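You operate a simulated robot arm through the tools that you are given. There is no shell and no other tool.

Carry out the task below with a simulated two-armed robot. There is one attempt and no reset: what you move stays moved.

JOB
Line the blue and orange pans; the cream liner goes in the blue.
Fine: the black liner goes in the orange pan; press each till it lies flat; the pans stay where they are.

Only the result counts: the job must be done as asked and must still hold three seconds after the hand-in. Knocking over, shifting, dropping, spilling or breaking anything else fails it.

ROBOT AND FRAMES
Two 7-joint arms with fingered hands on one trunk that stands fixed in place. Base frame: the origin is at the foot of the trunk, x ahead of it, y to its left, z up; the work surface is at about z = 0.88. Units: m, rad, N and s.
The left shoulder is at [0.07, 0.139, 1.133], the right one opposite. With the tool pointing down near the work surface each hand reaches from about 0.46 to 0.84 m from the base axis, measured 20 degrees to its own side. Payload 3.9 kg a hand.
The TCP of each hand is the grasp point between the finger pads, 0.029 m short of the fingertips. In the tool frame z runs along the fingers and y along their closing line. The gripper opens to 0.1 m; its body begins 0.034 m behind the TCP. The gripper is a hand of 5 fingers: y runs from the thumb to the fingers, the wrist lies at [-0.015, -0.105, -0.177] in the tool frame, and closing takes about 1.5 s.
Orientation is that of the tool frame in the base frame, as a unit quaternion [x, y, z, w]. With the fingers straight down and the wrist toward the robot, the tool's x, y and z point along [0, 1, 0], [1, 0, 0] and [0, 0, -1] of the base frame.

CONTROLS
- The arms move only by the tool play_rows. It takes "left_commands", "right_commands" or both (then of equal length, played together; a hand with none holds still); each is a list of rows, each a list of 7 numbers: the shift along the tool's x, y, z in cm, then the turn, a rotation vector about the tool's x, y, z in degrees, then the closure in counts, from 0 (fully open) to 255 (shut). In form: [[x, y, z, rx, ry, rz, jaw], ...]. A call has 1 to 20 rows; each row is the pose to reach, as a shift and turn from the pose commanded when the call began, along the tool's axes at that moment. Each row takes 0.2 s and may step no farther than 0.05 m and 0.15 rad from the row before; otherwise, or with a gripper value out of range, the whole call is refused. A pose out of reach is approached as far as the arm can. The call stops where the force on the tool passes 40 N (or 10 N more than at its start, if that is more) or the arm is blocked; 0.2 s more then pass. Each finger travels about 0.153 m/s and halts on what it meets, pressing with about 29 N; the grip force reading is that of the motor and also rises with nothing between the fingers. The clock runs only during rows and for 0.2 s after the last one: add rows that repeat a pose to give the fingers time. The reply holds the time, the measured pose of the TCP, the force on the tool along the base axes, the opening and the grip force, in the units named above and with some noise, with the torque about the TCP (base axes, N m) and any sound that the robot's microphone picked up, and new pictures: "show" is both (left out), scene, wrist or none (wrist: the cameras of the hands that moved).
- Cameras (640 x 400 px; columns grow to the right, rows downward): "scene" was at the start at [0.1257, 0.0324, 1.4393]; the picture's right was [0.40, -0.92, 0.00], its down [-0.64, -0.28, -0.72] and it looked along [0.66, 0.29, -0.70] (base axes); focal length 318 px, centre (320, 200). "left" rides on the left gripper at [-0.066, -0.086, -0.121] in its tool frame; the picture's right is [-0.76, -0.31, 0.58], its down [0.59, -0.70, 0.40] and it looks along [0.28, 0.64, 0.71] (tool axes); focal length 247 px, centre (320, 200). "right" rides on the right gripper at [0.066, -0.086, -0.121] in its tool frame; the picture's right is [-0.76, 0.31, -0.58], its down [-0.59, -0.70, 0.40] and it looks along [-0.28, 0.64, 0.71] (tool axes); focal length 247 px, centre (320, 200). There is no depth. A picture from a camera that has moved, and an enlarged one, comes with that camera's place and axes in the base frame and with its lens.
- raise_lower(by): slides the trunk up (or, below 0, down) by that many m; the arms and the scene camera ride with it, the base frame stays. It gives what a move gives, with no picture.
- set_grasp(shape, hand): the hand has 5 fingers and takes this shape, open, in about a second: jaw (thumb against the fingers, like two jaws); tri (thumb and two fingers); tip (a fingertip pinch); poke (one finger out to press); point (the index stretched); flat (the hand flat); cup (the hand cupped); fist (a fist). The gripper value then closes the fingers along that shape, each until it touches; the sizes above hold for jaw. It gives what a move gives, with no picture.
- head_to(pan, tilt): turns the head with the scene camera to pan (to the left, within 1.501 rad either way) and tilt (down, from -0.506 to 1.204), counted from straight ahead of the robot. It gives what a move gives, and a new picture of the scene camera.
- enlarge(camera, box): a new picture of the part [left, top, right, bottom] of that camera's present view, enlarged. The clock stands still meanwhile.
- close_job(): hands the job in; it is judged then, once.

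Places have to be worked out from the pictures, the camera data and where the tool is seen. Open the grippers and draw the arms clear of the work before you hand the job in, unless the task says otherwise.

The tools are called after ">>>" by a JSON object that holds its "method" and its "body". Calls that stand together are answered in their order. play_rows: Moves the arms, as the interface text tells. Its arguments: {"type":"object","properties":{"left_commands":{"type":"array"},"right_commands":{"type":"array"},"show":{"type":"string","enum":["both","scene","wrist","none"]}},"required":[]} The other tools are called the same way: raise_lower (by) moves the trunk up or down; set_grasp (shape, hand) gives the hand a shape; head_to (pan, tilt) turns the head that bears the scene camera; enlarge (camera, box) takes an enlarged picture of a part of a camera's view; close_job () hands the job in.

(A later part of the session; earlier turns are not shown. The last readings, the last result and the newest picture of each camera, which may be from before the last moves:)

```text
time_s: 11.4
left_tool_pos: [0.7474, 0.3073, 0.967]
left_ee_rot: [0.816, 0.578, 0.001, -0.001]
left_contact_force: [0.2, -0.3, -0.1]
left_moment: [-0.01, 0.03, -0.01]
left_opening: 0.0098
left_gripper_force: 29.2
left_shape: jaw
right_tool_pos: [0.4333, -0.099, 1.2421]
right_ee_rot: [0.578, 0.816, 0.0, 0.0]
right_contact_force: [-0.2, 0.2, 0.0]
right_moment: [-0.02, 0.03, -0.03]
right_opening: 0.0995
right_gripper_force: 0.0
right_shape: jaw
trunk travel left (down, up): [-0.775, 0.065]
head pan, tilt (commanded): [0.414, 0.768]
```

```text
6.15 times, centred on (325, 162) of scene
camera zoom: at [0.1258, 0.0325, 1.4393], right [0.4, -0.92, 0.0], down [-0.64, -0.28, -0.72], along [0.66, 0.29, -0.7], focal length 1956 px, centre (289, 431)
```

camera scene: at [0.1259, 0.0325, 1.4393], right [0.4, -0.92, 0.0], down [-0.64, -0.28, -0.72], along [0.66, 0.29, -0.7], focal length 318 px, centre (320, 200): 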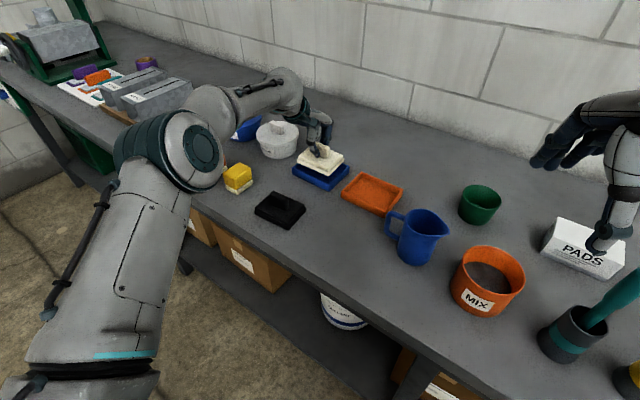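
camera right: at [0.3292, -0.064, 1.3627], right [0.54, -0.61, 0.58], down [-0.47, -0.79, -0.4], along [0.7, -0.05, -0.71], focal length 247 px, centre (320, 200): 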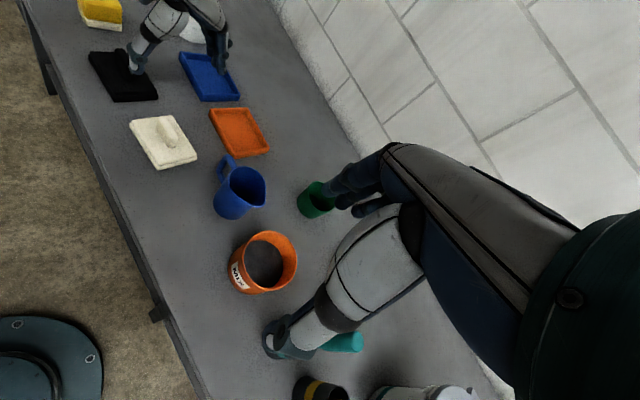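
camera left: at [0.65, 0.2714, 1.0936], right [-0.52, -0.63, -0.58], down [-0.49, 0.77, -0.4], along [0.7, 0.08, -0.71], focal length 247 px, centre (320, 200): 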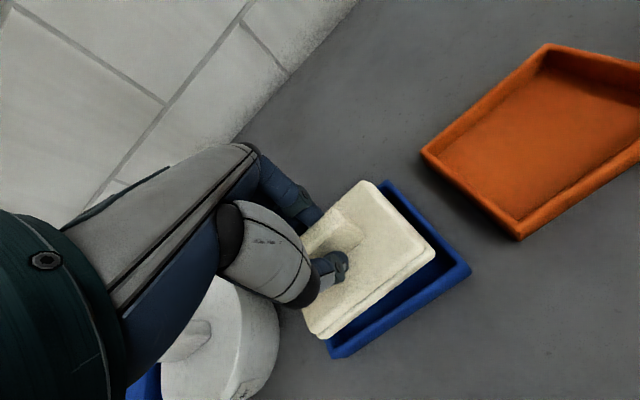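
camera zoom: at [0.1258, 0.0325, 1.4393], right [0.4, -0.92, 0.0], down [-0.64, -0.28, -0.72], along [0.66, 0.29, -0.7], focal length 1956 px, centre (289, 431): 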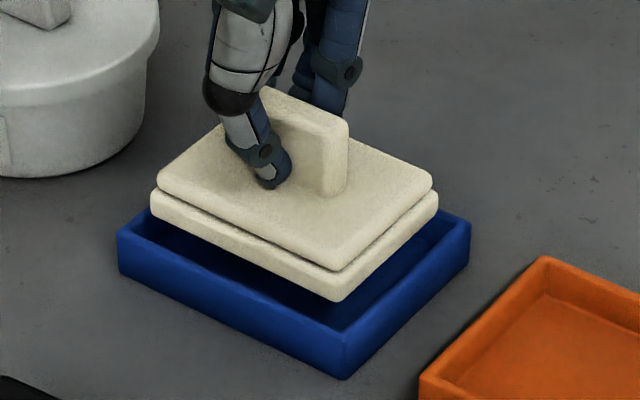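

Margins now look even all round (≈5 mm each side) and the yaw matches. I lower slowly into the pan, watching force.

>>> {"method": "play_rows", "body": {"left_commands": [[-0.08, 0, 0.5, 0, 0, 0, 255], [-0.08, 0, 1.0, 0, 0, 0, 255], [-0.08, 0, 1.5, 0, 0, 0, 255], [-0.08, 0, 1.9, 0, 0, 0, 255], [-0.08, 0, 1.9, 0, 0, 0, 255]], "show": "none"}}

>>> {"method": "enlarge", "body": {"camera": "right", "box": [180, 40, 240, 105]}}

>>> {"method": "enlarge", "body": {"camera": "left", "box": [300, 160, 480, 350]}}

>>> {"method": "enlarge", "body": {"camera": "scene", "box": [285, 130, 365, 195]}}

```text
time_s: 12.6
left_tool_pos: [0.7477, 0.3067, 0.9481]
left_ee_rot: [0.816, 0.578, 0.001, 0.0]
left_contact_force: [-1.0, -0.3, -0.4]
left_moment: [-0.01, 0.04, -0.01]
left_opening: 0.0098
left_gripper_force: 28.5
left_shape: jaw
right_tool_pos: [0.4323, -0.0984, 1.2417]
right_ee_rot: [0.578, 0.816, 0.0, 0.0]
right_contact_force: [0.1, 0.7, 0.4]
right_moment: [-0.03, 0.01, 0.01]
right_opening: 0.0996
right_gripper_force: 0.0
right_shape: jaw
trunk travel left (down, up): [-0.775, 0.065]
head pan, tilt (commanded): [0.414, 0.768]
```

```text
6.15 times, centred on (210, 72) of right
camera zoom: at [0.3293, -0.0648, 1.3625], right [0.54, -0.61, 0.58], down [-0.47, -0.79, -0.4], along [0.7, -0.05, -0.71], focal length 1520 px, centre (997, 985)
```

zoom: 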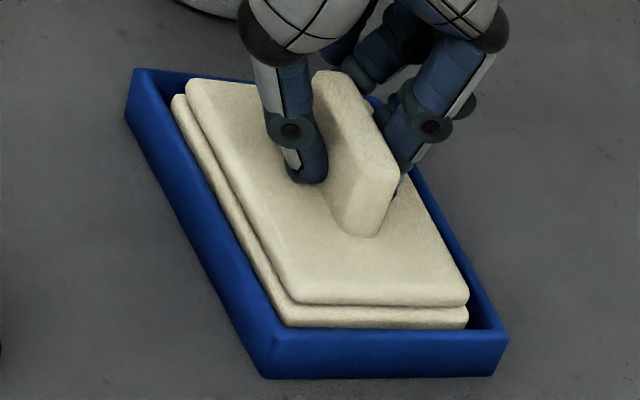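

```text
2.11 times, centred on (390, 255) of left
camera zoom: at [0.6455, 0.2727, 1.0683], right [-0.54, -0.61, -0.58], down [-0.47, 0.79, -0.4], along [0.7, 0.06, -0.71], focal length 520 px, centre (173, 84)
```

zoom: 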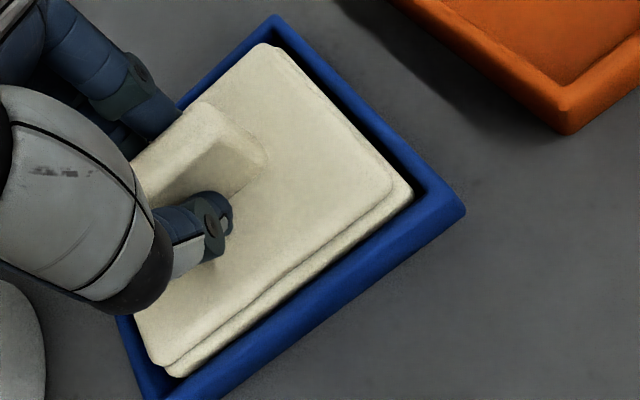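

```text
6.15 times, centred on (325, 162) of scene
camera zoom: at [0.1258, 0.0325, 1.4393], right [0.4, -0.92, 0.0], down [-0.64, -0.28, -0.72], along [0.66, 0.29, -0.7], focal length 1956 px, centre (289, 431)
```

zoom: 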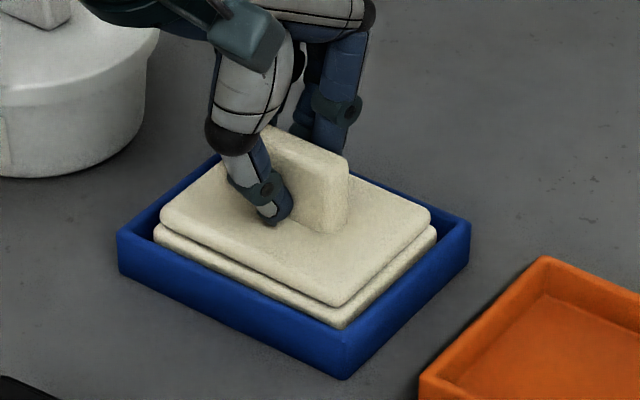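

The liner is inside the walls with clearance all round and no contact force. I continue down in small steps until it seats.

>>> {"method": "play_rows", "body": {"left_commands": [[0, 0, 0.2, 0, 0, 0, 255], [0, 0, 0.4, 0, 0, 0, 255], [0, 0, 0.6, 0, 0, 0, 255], [0, 0, 0.8, 0, 0, 0, 255], [0, 0, 0.9, 0, 0, 0, 255]], "show": "none"}}

>>> {"method": "enlarge", "body": {"camera": "right", "box": [180, 40, 240, 105]}}

>>> {"method": "enlarge", "body": {"camera": "scene", "box": [285, 130, 365, 195]}}

```text
time_s: 13.8
left_tool_pos: [0.7489, 0.3078, 0.9395]
left_ee_rot: [0.816, 0.578, 0.001, 0.001]
left_contact_force: [1.1, 1.2, 0.4]
left_moment: [-0.02, 0.0, -0.01]
left_opening: 0.0095
left_gripper_force: 29.2
left_shape: jaw
right_tool_pos: [0.4318, -0.0991, 1.2418]
right_ee_rot: [0.578, 0.816, 0.0, 0.0]
right_contact_force: [0.1, 0.6, 0.3]
right_moment: [-0.04, -0.01, -0.03]
right_opening: 0.1
right_gripper_force: 0.1
right_shape: jaw
trunk travel left (down, up): [-0.775, 0.065]
head pan, tilt (commanded): [0.414, 0.768]
```

```text
6.15 times, centred on (210, 72) of right
camera zoom: at [0.3291, -0.0647, 1.3626], right [0.54, -0.61, 0.58], down [-0.47, -0.79, -0.4], along [0.7, -0.05, -0.71], focal length 1520 px, centre (997, 985)
```

zoom: 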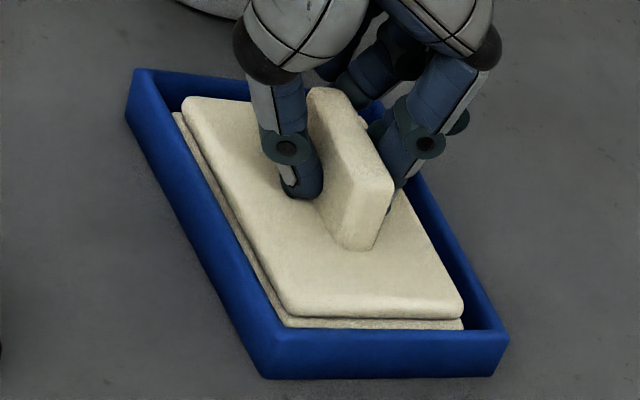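

```text
6.15 times, centred on (325, 162) of scene
camera zoom: at [0.1256, 0.0325, 1.4394], right [0.4, -0.92, 0.0], down [-0.64, -0.28, -0.72], along [0.66, 0.29, -0.7], focal length 1956 px, centre (289, 431)
```

zoom: 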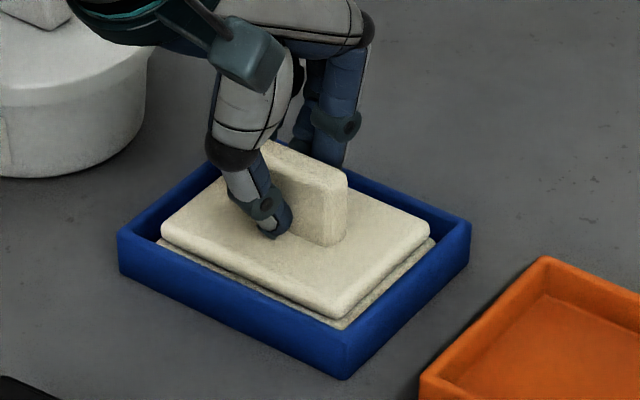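

The near wall now hides the lower layer; still no contact force at TCP 0.9395. I keep going down in 1 mm steps to feel the floor.

>>> {"method": "play_rows", "body": {"left_commands": [[0, 0, 0.1, 0, 0, 0, 255], [0, 0, 0.2, 0, 0, 0, 255], [0, 0, 0.3, 0, 0, 0, 255], [0, 0, 0.4, 0, 0, 0, 255], [0, 0, 0.4, 0, 0, 0, 255]], "show": "none"}}

>>> {"method": "enlarge", "body": {"camera": "right", "box": [180, 40, 240, 105]}}

>>> {"method": "enlarge", "body": {"camera": "scene", "box": [285, 130, 365, 195]}}

```text
time_s: 15.0
left_tool_pos: [0.7483, 0.3069, 0.9394]
left_ee_rot: [0.816, 0.578, 0.004, 0.002]
left_contact_force: [3.3, 3.1, 15.9]
left_moment: [0.02, -0.09, 0.01]
left_opening: 0.0103
left_gripper_force: 29.1
left_shape: jaw
right_tool_pos: [0.4308, -0.1, 1.2416]
right_ee_rot: [0.578, 0.816, 0.0, 0.001]
right_contact_force: [0.1, -0.1, 0.1]
right_moment: [0.03, -0.01, 0.01]
right_opening: 0.0996
right_gripper_force: 0.1
right_shape: jaw
trunk travel left (down, up): [-0.775, 0.065]
head pan, tilt (commanded): [0.414, 0.768]
```

```text
6.15 times, centred on (210, 72) of right
camera zoom: at [0.3268, -0.0654, 1.3633], right [0.54, -0.61, 0.58], down [-0.47, -0.79, -0.4], along [0.7, -0.05, -0.71], focal length 1520 px, centre (997, 985)
```

zoom: 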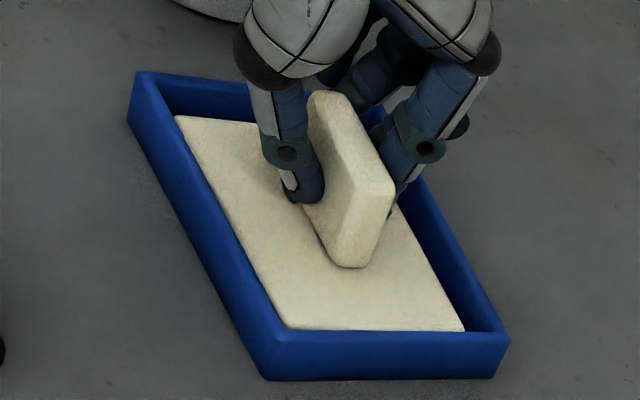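

```text
6.15 times, centred on (325, 162) of scene
camera zoom: at [0.1231, 0.0318, 1.4397], right [0.4, -0.92, 0.0], down [-0.64, -0.28, -0.72], along [0.66, 0.29, -0.69], focal length 1956 px, centre (289, 431)
```

zoom: 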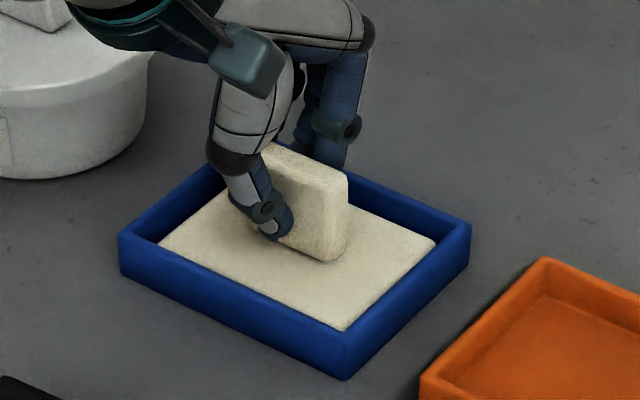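

The slab has visibly gone down flat in the pan at about 16 N. I press slightly further to be sure it is fully seated, then ease back up.

>>> {"method": "play_rows", "body": {"left_commands": [[0, 0, 0.1, 0, 0, 0, 255], [0, 0, 0.2, 0, 0, 0, 255], [0, 0, 0.2, 0, 0, 0, 255], [0, 0, 0.2, 0, 0, 0, 255]], "show": "none"}}

>>> {"method": "enlarge", "body": {"camera": "right", "box": [180, 40, 240, 105]}}

>>> {"method": "enlarge", "body": {"camera": "left", "box": [300, 160, 480, 350]}}

```text
time_s: 16.0
left_tool_pos: [0.7462, 0.3068, 0.9397]
left_ee_rot: [0.815, 0.579, 0.003, 0.002]
left_contact_force: [5.0, 5.0, 23.3]
left_moment: [0.05, -0.19, 0.01]
left_opening: 0.011
left_gripper_force: 28.6
left_shape: jaw
right_tool_pos: [0.4292, -0.0999, 1.2423]
right_ee_rot: [0.578, 0.816, 0.001, 0.0]
right_contact_force: [0.5, 0.3, -0.2]
right_moment: [0.0, 0.0, 0.02]
right_opening: 0.0997
right_gripper_force: 0.0
right_shape: jaw
trunk travel left (down, up): [-0.775, 0.065]
head pan, tilt (commanded): [0.414, 0.768]
```

```text
6.15 times, centred on (210, 72) of right
camera zoom: at [0.3259, -0.0656, 1.3635], right [0.54, -0.61, 0.58], down [-0.47, -0.79, -0.4], along [0.7, -0.05, -0.71], focal length 1520 px, centre (997, 985)
```

zoom: 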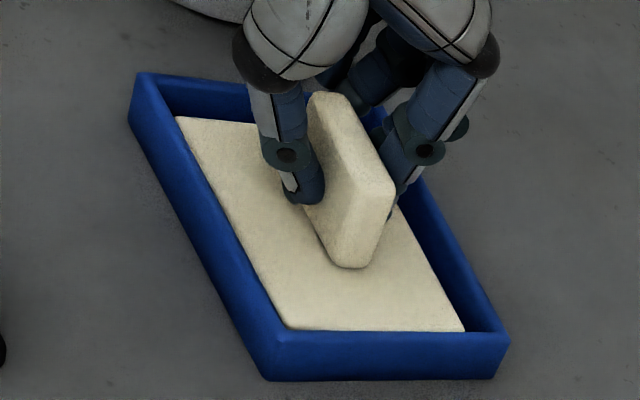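

```text
2.11 times, centred on (390, 255) of left
camera zoom: at [0.6439, 0.2723, 1.0582], right [-0.53, -0.61, -0.58], down [-0.47, 0.79, -0.4], along [0.71, 0.06, -0.71], focal length 520 px, centre (173, 84)
```

zoom: 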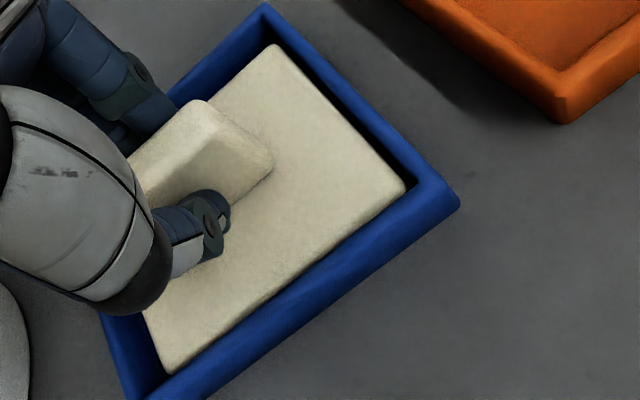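

It lies flat and rigid at 23 N. I relieve the downward force, then open the fingers modestly so nothing brushes the walls.

>>> {"method": "play_rows", "body": {"left_commands": [[0, 0, -0.3, 0, 0, 0, 255], [0, 0, -0.5, 0, 0, 0, 255], [0, 0, -0.6, 0, 0, 0, 255]], "show": "none"}}

```text
time_s: 16.8
left_tool_pos: [0.7468, 0.3072, 0.941]
left_ee_rot: [0.816, 0.578, 0.001, -0.001]
left_contact_force: [4.7, 3.4, 9.3]
left_moment: [0.02, -0.2, 0.01]
left_opening: 0.0106
left_gripper_force: 29.2
left_shape: jaw
right_tool_pos: [0.4326, -0.099, 1.2404]
right_ee_rot: [0.578, 0.816, 0.0, 0.0]
right_contact_force: [0.0, -0.3, -0.5]
right_moment: [-0.01, 0.0, -0.01]
right_opening: 0.0998
right_gripper_force: 0.1
right_shape: jaw
trunk travel left (down, up): [-0.775, 0.065]
head pan, tilt (commanded): [0.414, 0.768]
```

Residual force is 9 N; I ease 2 mm more and open to about 4.5 cm.

>>> {"method": "play_rows", "body": {"left_commands": [[0, 0, -0.2, 0, 0, 0, 255], [0, 0, -0.2, 0, 0, 0, 225], [0, 0, -0.2, 0, 0, 0, 190], [0, 0, -0.2, 0, 0, 0, 150], [0, 0, -0.2, 0, 0, 0, 135], [0, 0, -0.2, 0, 0, 0, 135]], "show": "none"}}

>>> {"method": "enlarge", "body": {"camera": "right", "box": [180, 40, 240, 105]}}

>>> {"method": "enlarge", "body": {"camera": "left", "box": [300, 160, 480, 350]}}

```text
time_s: 18.2
left_tool_pos: [0.7468, 0.3076, 0.9424]
left_ee_rot: [0.816, 0.578, 0.001, -0.001]
left_contact_force: [0.0, -0.3, 1.0]
left_moment: [0.0, -0.03, -0.01]
left_opening: 0.0463
left_gripper_force: 0.1
left_shape: jaw
right_tool_pos: [0.4328, -0.0988, 1.242]
right_ee_rot: [0.578, 0.816, 0.0, 0.0]
right_contact_force: [-0.1, -0.3, -1.2]
right_moment: [0.01, 0.0, -0.01]
right_opening: 0.1001
right_gripper_force: 0.0
right_shape: jaw
trunk travel left (down, up): [-0.775, 0.065]
head pan, tilt (commanded): [0.414, 0.768]
```

```text
6.15 times, centred on (210, 72) of right
camera zoom: at [0.3293, -0.0648, 1.3625], right [0.54, -0.61, 0.58], down [-0.47, -0.79, -0.4], along [0.7, -0.05, -0.71], focal length 1520 px, centre (997, 985)
```

zoom: 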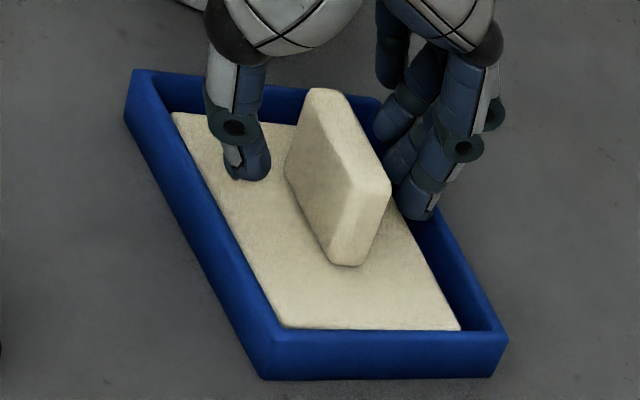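

```text
2.11 times, centred on (390, 255) of left
camera zoom: at [0.6454, 0.2728, 1.0625], right [-0.54, -0.61, -0.58], down [-0.47, 0.79, -0.4], along [0.7, 0.06, -0.71], focal length 520 px, centre (173, 84)
```

zoom: 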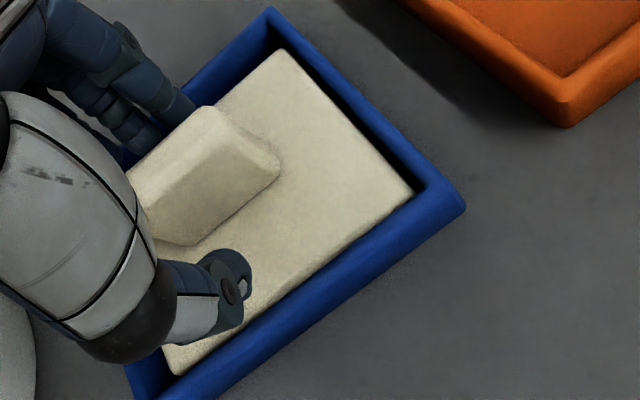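

The cream liner stays flat after release and the pan's corners are unmoved. I lift straight up clear of the tab.

>>> {"method": "play_rows", "body": {"left_commands": [[0, 0, -1, 0, 0, 0, 135], [0, 0, -3, 0, 0, 0, 135], [0, 0, -6, 0, 0, 0, 135], [0, 0, -10, 0, 0, 0, 135], [0, 0, -10, 0, 0, 0, 135]], "show": "both"}}

>>> {"method": "enlarge", "body": {"camera": "scene", "box": [285, 130, 365, 195]}}

>>> {"method": "enlarge", "body": {"camera": "right", "box": [180, 40, 240, 105]}}

>>> {"method": "enlarge", "body": {"camera": "scene", "box": [245, 180, 315, 235]}}

```text
time_s: 19.4
left_tool_pos: [0.7478, 0.308, 1.043]
left_ee_rot: [0.817, 0.577, 0.0, -0.001]
left_contact_force: [-0.8, -0.8, -0.8]
left_moment: [0.01, -0.03, 0.0]
left_opening: 0.047
left_gripper_force: 0.1
left_shape: jaw
right_tool_pos: [0.4332, -0.0969, 1.2417]
right_ee_rot: [0.578, 0.816, -0.001, 0.0]
right_contact_force: [0.2, 1.2, -1.1]
right_moment: [0.0, 0.01, -0.04]
right_opening: 0.0999
right_gripper_force: 0.0
right_shape: jaw
trunk travel left (down, up): [-0.775, 0.065]
head pan, tilt (commanded): [0.414, 0.768]
camera scene: at [0.1264, 0.0327, 1.4392], right [0.4, -0.92, 0.0], down [-0.64, -0.28, -0.72], along [0.66, 0.29, -0.7], focal length 318 px, centre (320, 200)
camera left: at [0.6454, 0.2738, 1.162], right [-0.54, -0.61, -0.58], down [-0.47, 0.79, -0.4], along [0.7, 0.05, -0.71], focal length 247 px, centre (320, 200)
```

scene: 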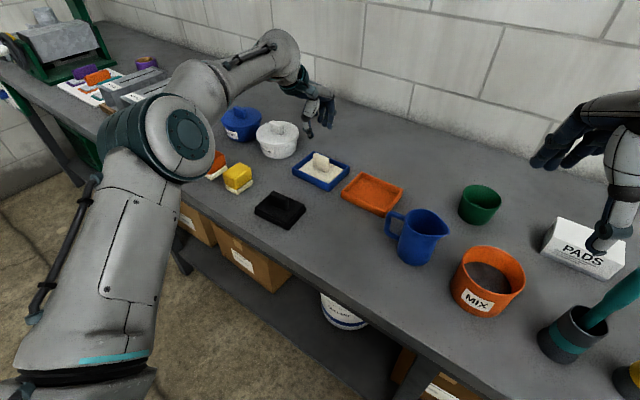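
left: 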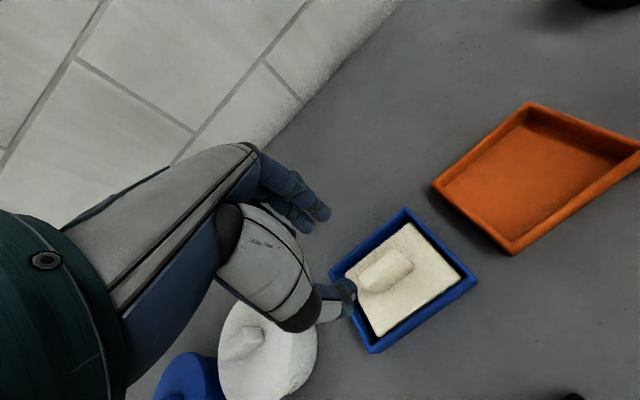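

```text
6.15 times, centred on (325, 162) of scene
camera zoom: at [0.1264, 0.0327, 1.4392], right [0.4, -0.92, 0.0], down [-0.64, -0.28, -0.72], along [0.66, 0.29, -0.7], focal length 1956 px, centre (289, 431)
```

zoom: 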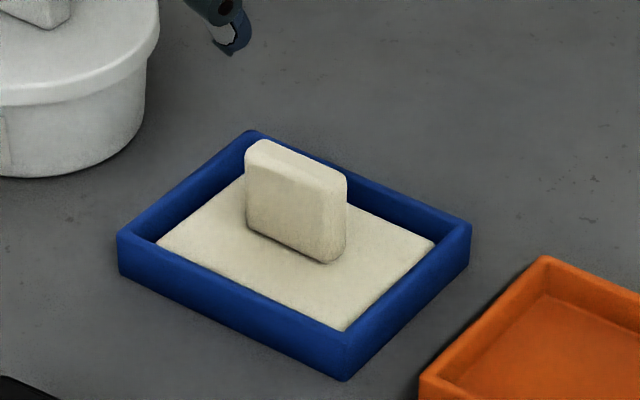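

```text
6.15 times, centred on (210, 72) of right
camera zoom: at [0.3299, -0.0645, 1.3624], right [0.54, -0.61, 0.58], down [-0.47, -0.79, -0.4], along [0.7, -0.05, -0.71], focal length 1520 px, centre (997, 985)
```

zoom: 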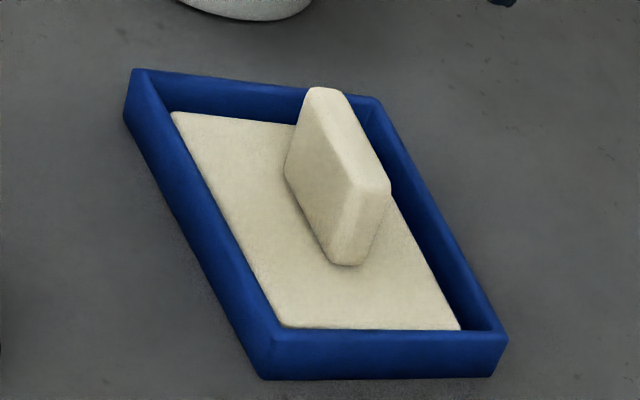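

```text
7.27 times, centred on (280, 208) of scene
camera zoom: at [0.1264, 0.0327, 1.4392], right [0.4, -0.92, 0.0], down [-0.64, -0.28, -0.72], along [0.66, 0.29, -0.7], focal length 2312 px, centre (611, 146)
```

zoom: 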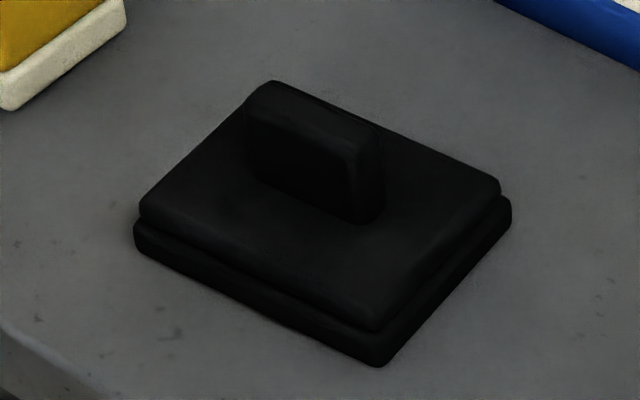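

Cream is done: flat, inside, pan unmoved. Next I go to above the black liner (about (0.576, 0.335)), setting hand yaw ≈ −13° since the fingers tend to seat a tab about 5° off the tool axis.

>>> {"method": "play_rows", "body": {"left_commands": [[-0.6, -3.4, 0, 0, 0, -1.3, 135], [-1.2, -6.8, 0, 0, 0, -2.6, 135], [-1.8, -10.2, 0, 0, 0, -3.9, 135], [-2.4, -13.6, 0, 0, 0, -5.2, 120], [-2.98, -17.08, 0, 0, 0, -6.4, 120], [-2.98, -17.08, 0, 0, 0, -6.4, 120], [-2.98, -17.08, 0, 0, 0, -6.4, 120]], "show": "both"}}

>>> {"method": "enlarge", "body": {"camera": "left", "box": [280, 180, 440, 320]}}

>>> {"method": "enlarge", "body": {"camera": "right", "box": [70, 20, 200, 130]}}

```text
time_s: 21.0
left_tool_pos: [0.5784, 0.3333, 1.0389]
left_ee_rot: [0.783, 0.622, 0.001, 0.0]
left_contact_force: [0.9, -0.1, 0.3]
left_moment: [0.01, 0.0, -0.02]
left_opening: 0.0529
left_gripper_force: 0.0
left_shape: jaw
right_tool_pos: [0.4325, -0.0991, 1.2411]
right_ee_rot: [0.578, 0.816, 0.0, 0.0]
right_contact_force: [-0.9, -0.4, 0.8]
right_moment: [-0.01, -0.02, -0.03]
right_opening: 0.0999
right_gripper_force: 0.1
right_shape: jaw
trunk travel left (down, up): [-0.775, 0.065]
head pan, tilt (commanded): [0.414, 0.768]
camera scene: at [0.1254, 0.0325, 1.4393], right [0.4, -0.92, 0.0], down [-0.64, -0.28, -0.72], along [0.66, 0.29, -0.7], focal length 318 px, centre (320, 200)
camera left: at [0.4804, 0.2882, 1.1594], right [-0.47, -0.67, -0.58], down [-0.55, 0.73, -0.4], along [0.69, 0.13, -0.71], focal length 247 px, centre (320, 200)
```

scene: 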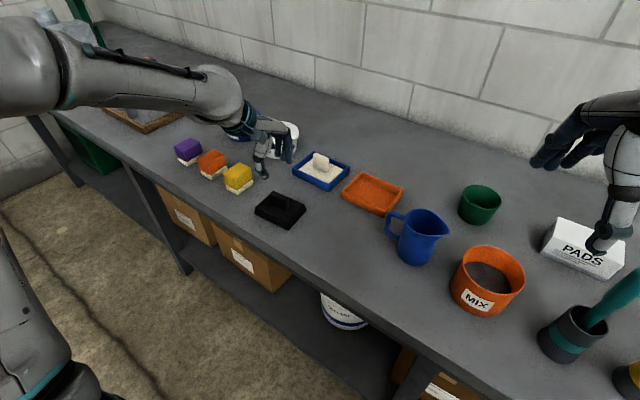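
left: 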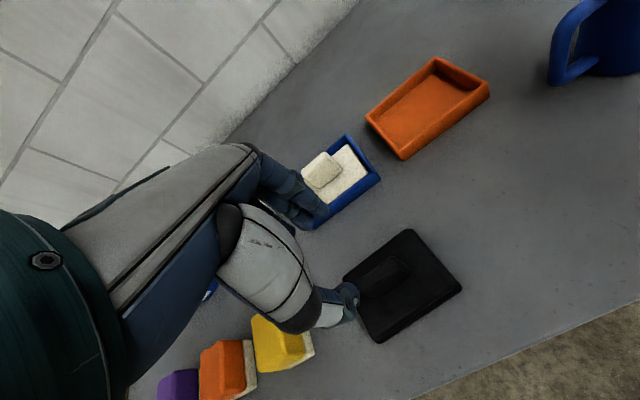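

```text
2.86 times, centred on (360, 250) of left
camera zoom: at [0.4804, 0.2882, 1.1594], right [-0.47, -0.67, -0.58], down [-0.55, 0.73, -0.4], along [0.69, 0.13, -0.71], focal length 706 px, centre (206, 57)
```

zoom: 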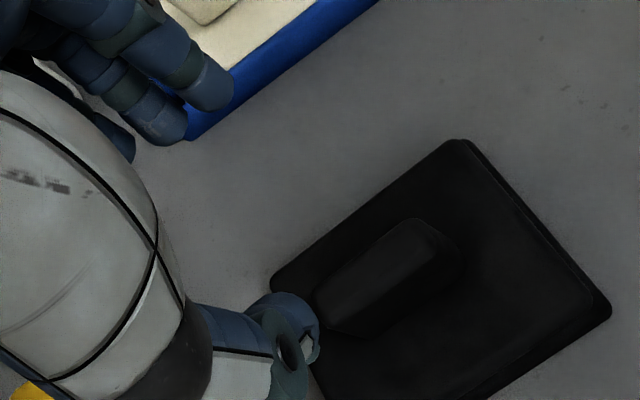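

```text
3.64 times, centred on (135, 75) of right
camera zoom: at [0.329, -0.0647, 1.3626], right [0.54, -0.61, 0.58], down [-0.47, -0.79, -0.4], along [0.7, -0.05, -0.71], focal length 898 px, centre (993, 654)
```

zoom: 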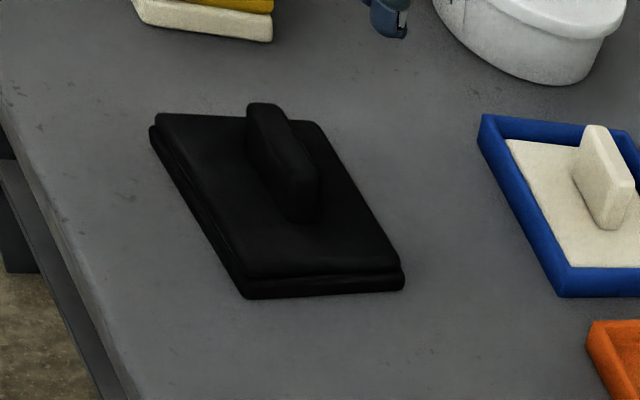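

Left camera puts the black tab at about (0.577, 0.3335), yaw −8.3°, right under the hand. I descend around it.

>>> {"method": "play_rows", "body": {"left_commands": [[0, 0, 4, 0, 0, 0, 120], [0, 0, 7, 0, 0, 0, 120], [0, 0, 9, 0, 0, 0, 120], [0, 0, 10.2, 0, 0, 0, 120], [0, 0, 10.2, 0, 0, 0, 120]], "show": "none"}}

>>> {"method": "enlarge", "body": {"camera": "left", "box": [230, 140, 450, 340]}}

>>> {"method": "enlarge", "body": {"camera": "right", "box": [70, 20, 200, 130]}}

```text
time_s: 22.2
left_tool_pos: [0.5762, 0.3348, 0.9408]
left_ee_rot: [0.783, 0.622, 0.001, -0.001]
left_contact_force: [-0.2, 0.3, 1.4]
left_moment: [0.02, 0.02, 0.0]
left_opening: 0.0528
left_gripper_force: 0.0
left_shape: jaw
right_tool_pos: [0.4329, -0.0999, 1.2421]
right_ee_rot: [0.578, 0.816, 0.0, 0.0]
right_contact_force: [0.4, -0.4, -1.3]
right_moment: [0.0, -0.01, 0.03]
right_opening: 0.0997
right_gripper_force: 0.0
right_shape: jaw
trunk travel left (down, up): [-0.775, 0.065]
head pan, tilt (commanded): [0.414, 0.768]
```

```text
2.00 times, centred on (340, 240) of left
camera zoom: at [0.4794, 0.2895, 1.0602], right [-0.47, -0.67, -0.58], down [-0.55, 0.73, -0.4], along [0.69, 0.13, -0.71], focal length 494 px, centre (280, 120)
```

zoom: 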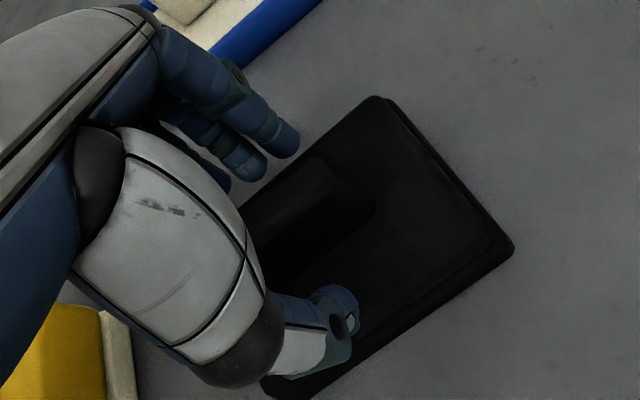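

```text
3.64 times, centred on (135, 75) of right
camera zoom: at [0.3289, -0.0651, 1.3626], right [0.54, -0.61, 0.58], down [-0.47, -0.79, -0.4], along [0.7, -0.05, -0.71], focal length 898 px, centre (993, 654)
```

zoom: 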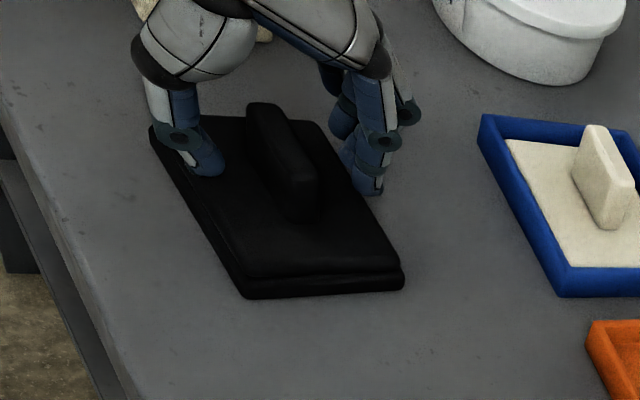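

Fingers straddle the black tab just as before. I lower 4 mm and close.

>>> {"method": "play_rows", "body": {"left_commands": [[0, 0, 0.4, 0, 0, 0, 120], [0, 0, 0.4, 0, 0, 0, 160], [0, 0, 0.4, 0, 0, 0, 200], [0, 0, 0.4, 0, 0, 0, 240], [0, 0, 0.4, 0, 0, 0, 255], [0, 0, 0.4, 0, 0, 0, 255], [0, 0, 0.4, 0, 0, 0, 255]], "show": "none"}}

>>> {"method": "enlarge", "body": {"camera": "left", "box": [230, 140, 450, 340]}}

>>> {"method": "enlarge", "body": {"camera": "right", "box": [70, 20, 200, 130]}}

```text
time_s: 23.8
left_tool_pos: [0.5778, 0.3354, 0.9368]
left_ee_rot: [0.782, 0.623, 0.0, 0.0]
left_contact_force: [0.5, -0.1, 0.4]
left_moment: [0.01, 0.01, 0.02]
left_opening: 0.0099
left_gripper_force: 29.0
left_shape: jaw
right_tool_pos: [0.4312, -0.0985, 1.2411]
right_ee_rot: [0.578, 0.816, 0.0, 0.0]
right_contact_force: [-0.7, -0.1, -0.3]
right_moment: [-0.02, -0.01, 0.01]
right_opening: 0.0996
right_gripper_force: 0.0
right_shape: jaw
trunk travel left (down, up): [-0.775, 0.065]
head pan, tilt (commanded): [0.414, 0.768]
```

```text
2.00 times, centred on (340, 240) of left
camera zoom: at [0.4796, 0.2902, 1.0561], right [-0.47, -0.67, -0.58], down [-0.55, 0.73, -0.4], along [0.69, 0.13, -0.71], focal length 494 px, centre (280, 120)
```

zoom: 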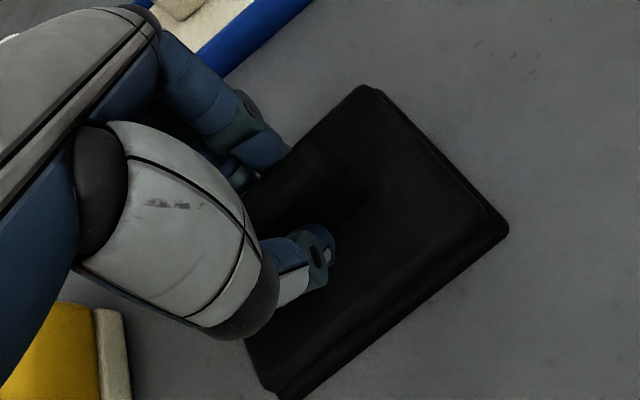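

```text
3.64 times, centred on (135, 75) of right
camera zoom: at [0.3293, -0.0648, 1.3625], right [0.54, -0.61, 0.58], down [-0.47, -0.79, -0.4], along [0.7, -0.05, -0.71], focal length 898 px, centre (993, 654)
```

zoom: 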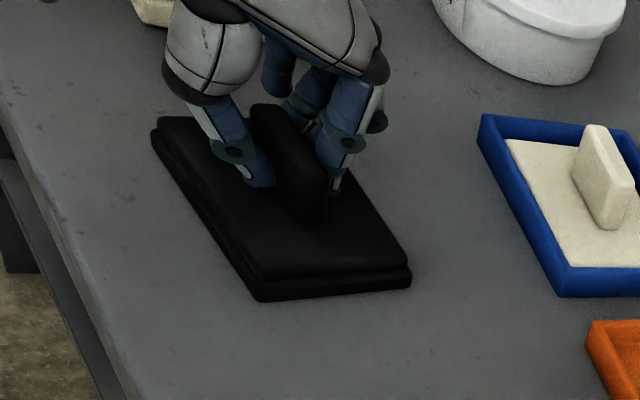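

Black tab gripped at 29 N, in nearly the same pose in the hand as the cream one was. I lift it straight up about 10 cm.

>>> {"method": "play_rows", "body": {"left_commands": [[0, 0, -1, 0, 0, 0, 255], [0, 0, -3, 0, 0, 0, 255], [0, 0, -6.5, 0, 0, 0, 255], [0, 0, -10.5, 0, 0, 0, 255], [0, 0, -10.5, 0, 0, 0, 255]], "show": "both"}}

>>> {"method": "enlarge", "body": {"camera": "left", "box": [230, 140, 450, 340]}}

```text
time_s: 25.0
left_tool_pos: [0.5787, 0.337, 1.0407]
left_ee_rot: [0.783, 0.622, 0.0, 0.0]
left_contact_force: [0.0, 0.2, -1.0]
left_moment: [-0.01, -0.01, 0.03]
left_opening: 0.0098
left_gripper_force: 28.7
left_shape: jaw
right_tool_pos: [0.4337, -0.0974, 1.2426]
right_ee_rot: [0.578, 0.816, -0.001, -0.001]
right_contact_force: [0.6, -0.2, 0.1]
right_moment: [0.01, 0.0, -0.01]
right_opening: 0.1
right_gripper_force: 0.2
right_shape: jaw
trunk travel left (down, up): [-0.775, 0.065]
head pan, tilt (commanded): [0.414, 0.768]
camera scene: at [0.1265, 0.0329, 1.4392], right [0.4, -0.92, 0.0], down [-0.64, -0.28, -0.72], along [0.66, 0.29, -0.7], focal length 318 px, centre (320, 200)
camera left: at [0.4811, 0.2913, 1.1597], right [-0.47, -0.67, -0.58], down [-0.55, 0.73, -0.4], along [0.69, 0.13, -0.71], focal length 247 px, centre (320, 200)
```

scene: 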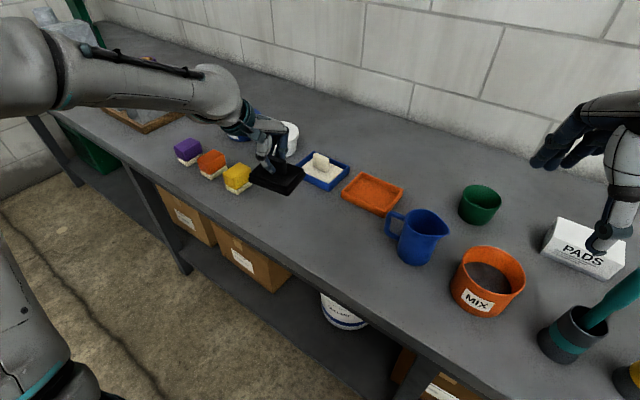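
left: 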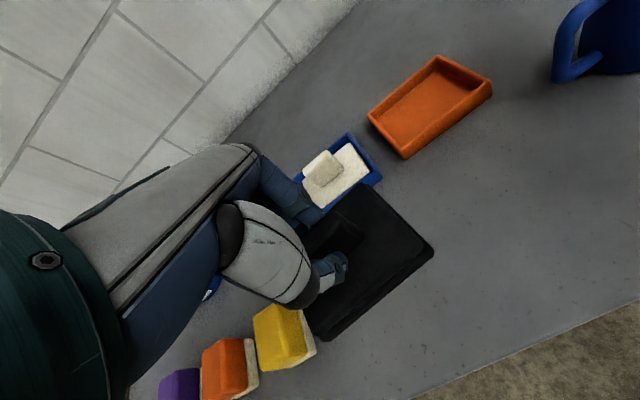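

```text
2.00 times, centred on (340, 240) of left
camera zoom: at [0.4811, 0.2913, 1.1597], right [-0.47, -0.67, -0.58], down [-0.55, 0.73, -0.4], along [0.69, 0.13, -0.71], focal length 494 px, centre (280, 120)
```

zoom: 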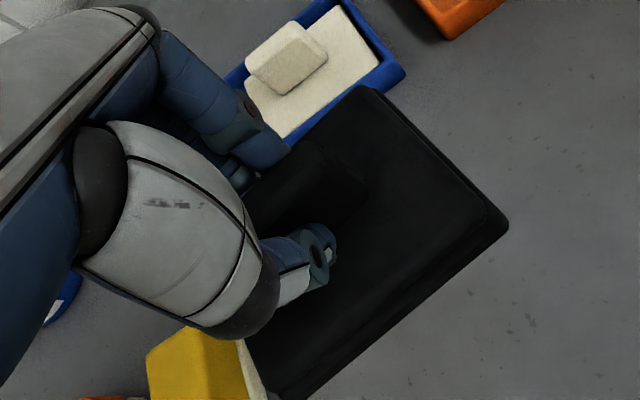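

Held firmly. I carry the black liner over to the orange pan at TCP ≈ (0.7127, 0.151), turning to −19.4° as worked for the blue pan.

>>> {"method": "play_rows", "body": {"left_commands": [[-1.0, 1.2, -0.5, 0, 0, 0.5, 255], [-3.6, 4.2, -1, 0, 0, 1.6, 255], [-6.2, 7.2, -1, 0, 0, 2.8, 255], [-8.8, 10.2, -1, 0, 0, 4.0, 255], [-11.4, 13.2, -1, 0, 0, 5.2, 255], [-13.6, 15.8, -1, 0, 0, 6.0, 255], [-14.96, 17.34, -1, 0, 0, 6.3, 255], [-14.96, 17.34, -1, 0, 0, 6.3, 255], [-14.96, 17.34, -1, 0, 0, 6.3, 255]], "show": "both"}}

>>> {"method": "enlarge", "body": {"camera": "left", "box": [280, 150, 500, 350]}}

>>> {"method": "enlarge", "body": {"camera": "right", "box": [180, 50, 300, 160]}}

>>> {"method": "enlarge", "body": {"camera": "scene", "box": [330, 140, 430, 230]}}

```text
time_s: 27.0
left_tool_pos: [0.7119, 0.15, 1.0488]
left_ee_rot: [0.815, 0.579, 0.0, -0.001]
left_contact_force: [0.0, -0.2, 0.5]
left_moment: [0.0, 0.02, 0.02]
left_opening: 0.01
left_gripper_force: 29.1
left_shape: jaw
right_tool_pos: [0.4323, -0.0983, 1.2415]
right_ee_rot: [0.577, 0.817, 0.001, 0.0]
right_contact_force: [0.0, 0.4, -0.4]
right_moment: [0.01, 0.0, 0.01]
right_opening: 0.0997
right_gripper_force: 0.0
right_shape: jaw
trunk travel left (down, up): [-0.775, 0.065]
head pan, tilt (commanded): [0.414, 0.768]
camera scene: at [0.1259, 0.0323, 1.4393], right [0.4, -0.92, 0.0], down [-0.64, -0.28, -0.72], along [0.66, 0.29, -0.7], focal length 318 px, centre (320, 200)
camera left: at [0.6099, 0.1158, 1.1694], right [-0.54, -0.61, -0.58], down [-0.47, 0.79, -0.4], along [0.7, 0.06, -0.71], focal length 247 px, centre (320, 200)
```

scene: 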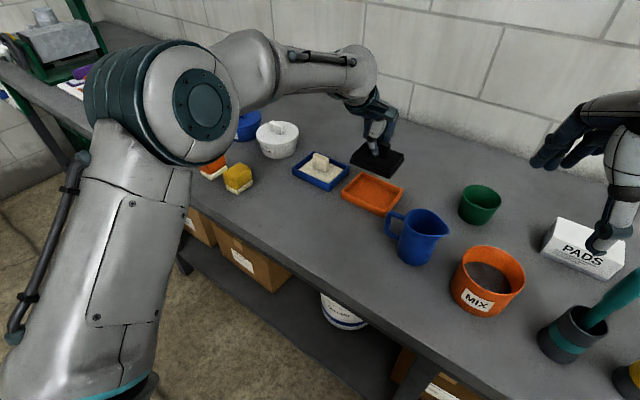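
left: 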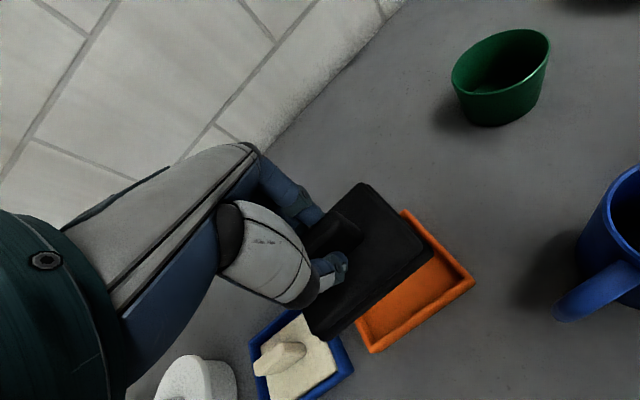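

```text
2.00 times, centred on (390, 250) of left
camera zoom: at [0.6099, 0.1158, 1.1694], right [-0.54, -0.61, -0.58], down [-0.47, 0.79, -0.4], along [0.7, 0.06, -0.71], focal length 494 px, centre (180, 100)
```

zoom: 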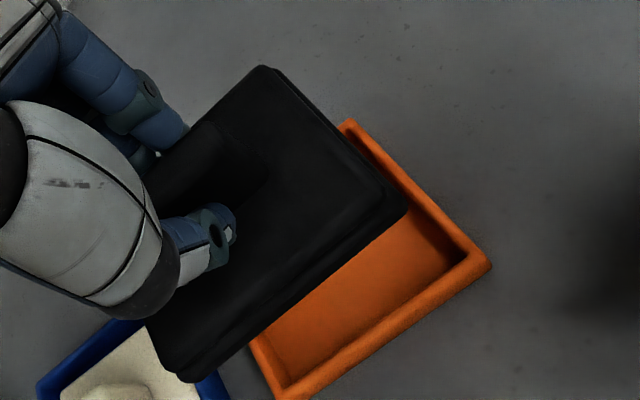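

```text
3.64 times, centred on (240, 105) of right
camera zoom: at [0.3295, -0.0649, 1.3625], right [0.54, -0.61, 0.58], down [-0.47, -0.79, -0.4], along [0.7, -0.05, -0.71], focal length 898 px, centre (611, 546)
```

zoom: 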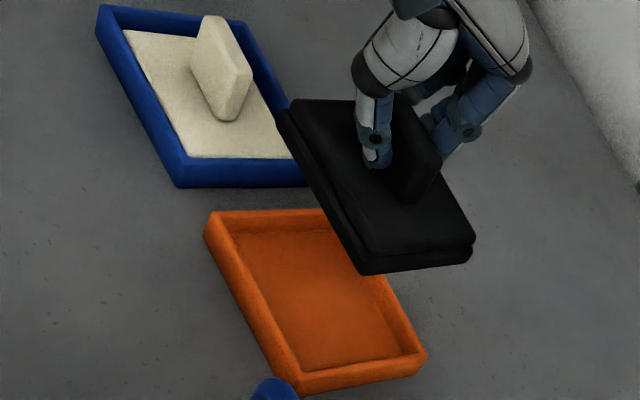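

```text
4.44 times, centred on (380, 185) of scene
camera zoom: at [0.1259, 0.0323, 1.4393], right [0.4, -0.92, 0.0], down [-0.64, -0.28, -0.72], along [0.66, 0.29, -0.7], focal length 1413 px, centre (53, 267)
```

zoom: 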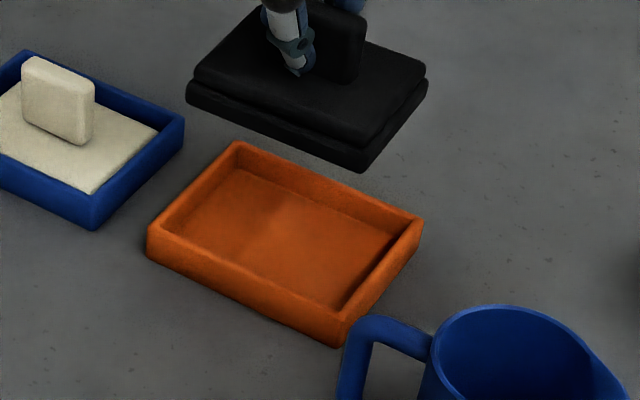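

All three cameras place the liner within ~2 mm of the pan centre, about 1.5° short in turn. I turn +1.5° and lower to just above the rim for a close check.

>>> {"method": "play_rows", "body": {"left_commands": [[0, 0, 2.5, 0, 0, 0.7, 255], [0, 0, 5, 0, 0, 1.5, 255], [0, 0, 7, 0, 0, 1.5, 255], [0, 0, 8.1, 0, 0, 1.5, 255], [0, 0, 8.1, 0, 0, 1.5, 255], [0, 0, 8.1, 0, 0, 1.5, 255]], "show": "none"}}

>>> {"method": "enlarge", "body": {"camera": "left", "box": [300, 160, 480, 350]}}

>>> {"method": "enlarge", "body": {"camera": "right", "box": [200, 90, 280, 165]}}

>>> {"method": "enlarge", "body": {"camera": "scene", "box": [335, 155, 415, 225]}}

```text
time_s: 28.4
left_tool_pos: [0.7123, 0.1493, 0.9699]
left_ee_rot: [0.823, 0.568, 0.001, -0.001]
left_contact_force: [0.7, 1.3, -0.2]
left_moment: [0.03, 0.0, 0.0]
left_opening: 0.0098
left_gripper_force: 28.9
left_shape: jaw
right_tool_pos: [0.4325, -0.0988, 1.2427]
right_ee_rot: [0.578, 0.816, 0.0, 0.0]
right_contact_force: [0.7, -0.1, 0.5]
right_moment: [-0.02, 0.04, 0.01]
right_opening: 0.0997
right_gripper_force: 0.0
right_shape: jaw
trunk travel left (down, up): [-0.775, 0.065]
head pan, tilt (commanded): [0.414, 0.768]
```

```text
2.11 times, centred on (390, 255) of left
camera zoom: at [0.609, 0.1187, 1.0897], right [-0.55, -0.6, -0.58], down [-0.45, 0.8, -0.4], along [0.7, 0.04, -0.71], focal length 520 px, centre (173, 84)
```

zoom: 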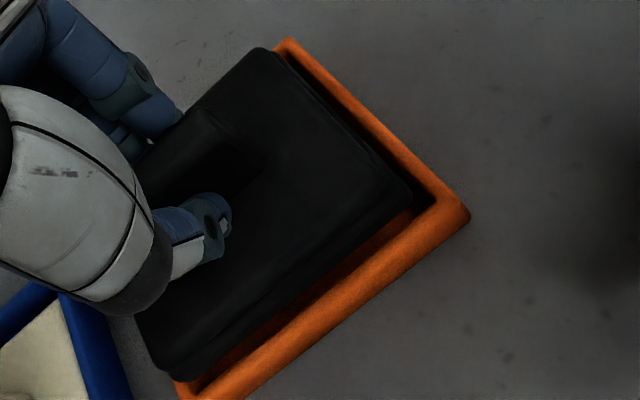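

```text
5.33 times, centred on (240, 128) of right
camera zoom: at [0.3294, -0.0647, 1.3625], right [0.54, -0.61, 0.58], down [-0.47, -0.79, -0.4], along [0.7, -0.05, -0.71], focal length 1317 px, centre (747, 587)
```

zoom: 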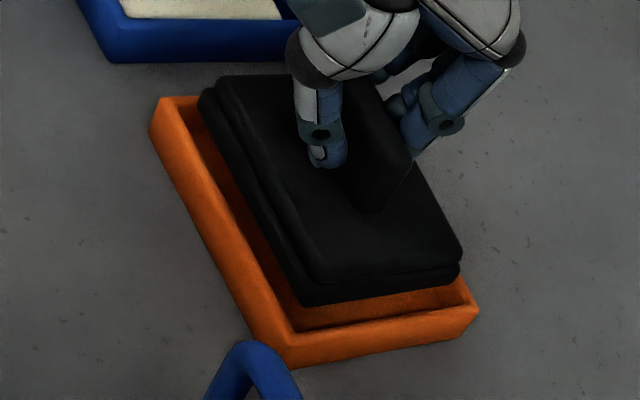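

```text
5.71 times, centred on (375, 190) of scene
camera zoom: at [0.1259, 0.0325, 1.4393], right [0.4, -0.92, 0.0], down [-0.64, -0.28, -0.72], along [0.66, 0.29, -0.7], focal length 1816 px, centre (6, 257)
```

zoom: 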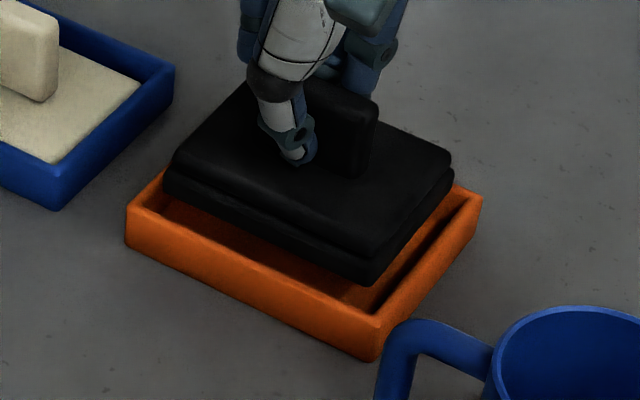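

All three views say the black liner sits ~3.5 mm too near the robot-side wall and needs ~1.5 mm toward +y; turn is good. I correct and re-check.

>>> {"method": "play_rows", "body": {"left_commands": [[0.2, 0.32, 0, 0, 0, -0.5, 255], [0.2, 0.32, 0.4, 0, 0, -0.5, 255], [0.2, 0.32, 0.4, 0, 0, -0.5, 255], [0.2, 0.32, 0.4, 0, 0, -0.5, 255]], "show": "none"}}

>>> {"method": "enlarge", "body": {"camera": "left", "box": [300, 160, 480, 350]}}

>>> {"method": "enlarge", "body": {"camera": "right", "box": [200, 90, 280, 165]}}

>>> {"method": "enlarge", "body": {"camera": "scene", "box": [335, 155, 415, 225]}}

```text
time_s: 29.4
left_tool_pos: [0.7171, 0.1516, 0.9658]
left_ee_rot: [0.821, 0.571, 0.0, 0.0]
left_contact_force: [-0.3, 0.0, -1.2]
left_moment: [-0.02, 0.01, 0.02]
left_opening: 0.0097
left_gripper_force: 28.9
left_shape: jaw
right_tool_pos: [0.4332, -0.0979, 1.2413]
right_ee_rot: [0.578, 0.816, -0.001, 0.0]
right_contact_force: [0.5, 1.0, -0.2]
right_moment: [-0.02, 0.01, -0.01]
right_opening: 0.0998
right_gripper_force: 0.0
right_shape: jaw
trunk travel left (down, up): [-0.775, 0.065]
head pan, tilt (commanded): [0.414, 0.768]
```

```text
2.11 times, centred on (390, 255) of left
camera zoom: at [0.6135, 0.1189, 1.0854], right [-0.55, -0.6, -0.58], down [-0.46, 0.8, -0.4], along [0.7, 0.04, -0.71], focal length 520 px, centre (173, 84)
```

zoom: 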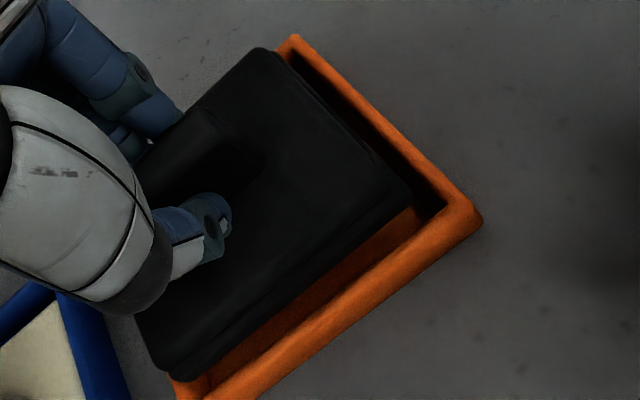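

```text
5.33 times, centred on (240, 128) of right
camera zoom: at [0.3294, -0.0648, 1.3625], right [0.54, -0.61, 0.58], down [-0.47, -0.79, -0.4], along [0.7, -0.05, -0.71], focal length 1317 px, centre (747, 587)
```

zoom: 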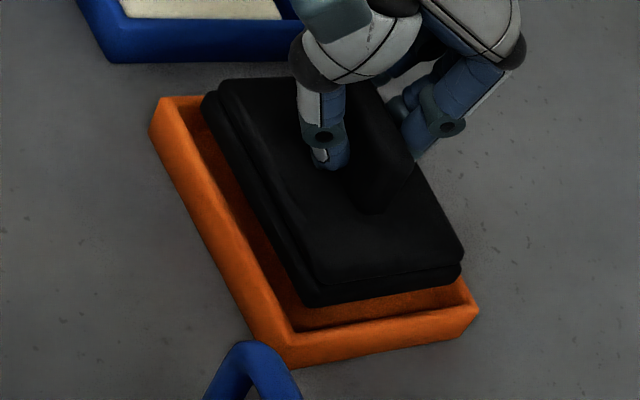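

```text
5.71 times, centred on (375, 190) of scene
camera zoom: at [0.1259, 0.0325, 1.4393], right [0.4, -0.92, 0.0], down [-0.64, -0.28, -0.72], along [0.66, 0.29, -0.7], focal length 1816 px, centre (6, 257)
```

zoom: 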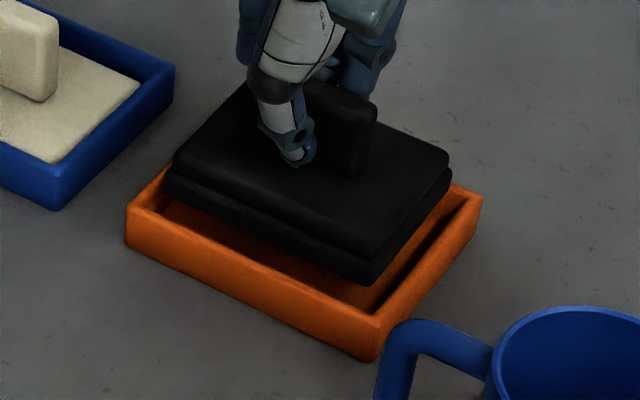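

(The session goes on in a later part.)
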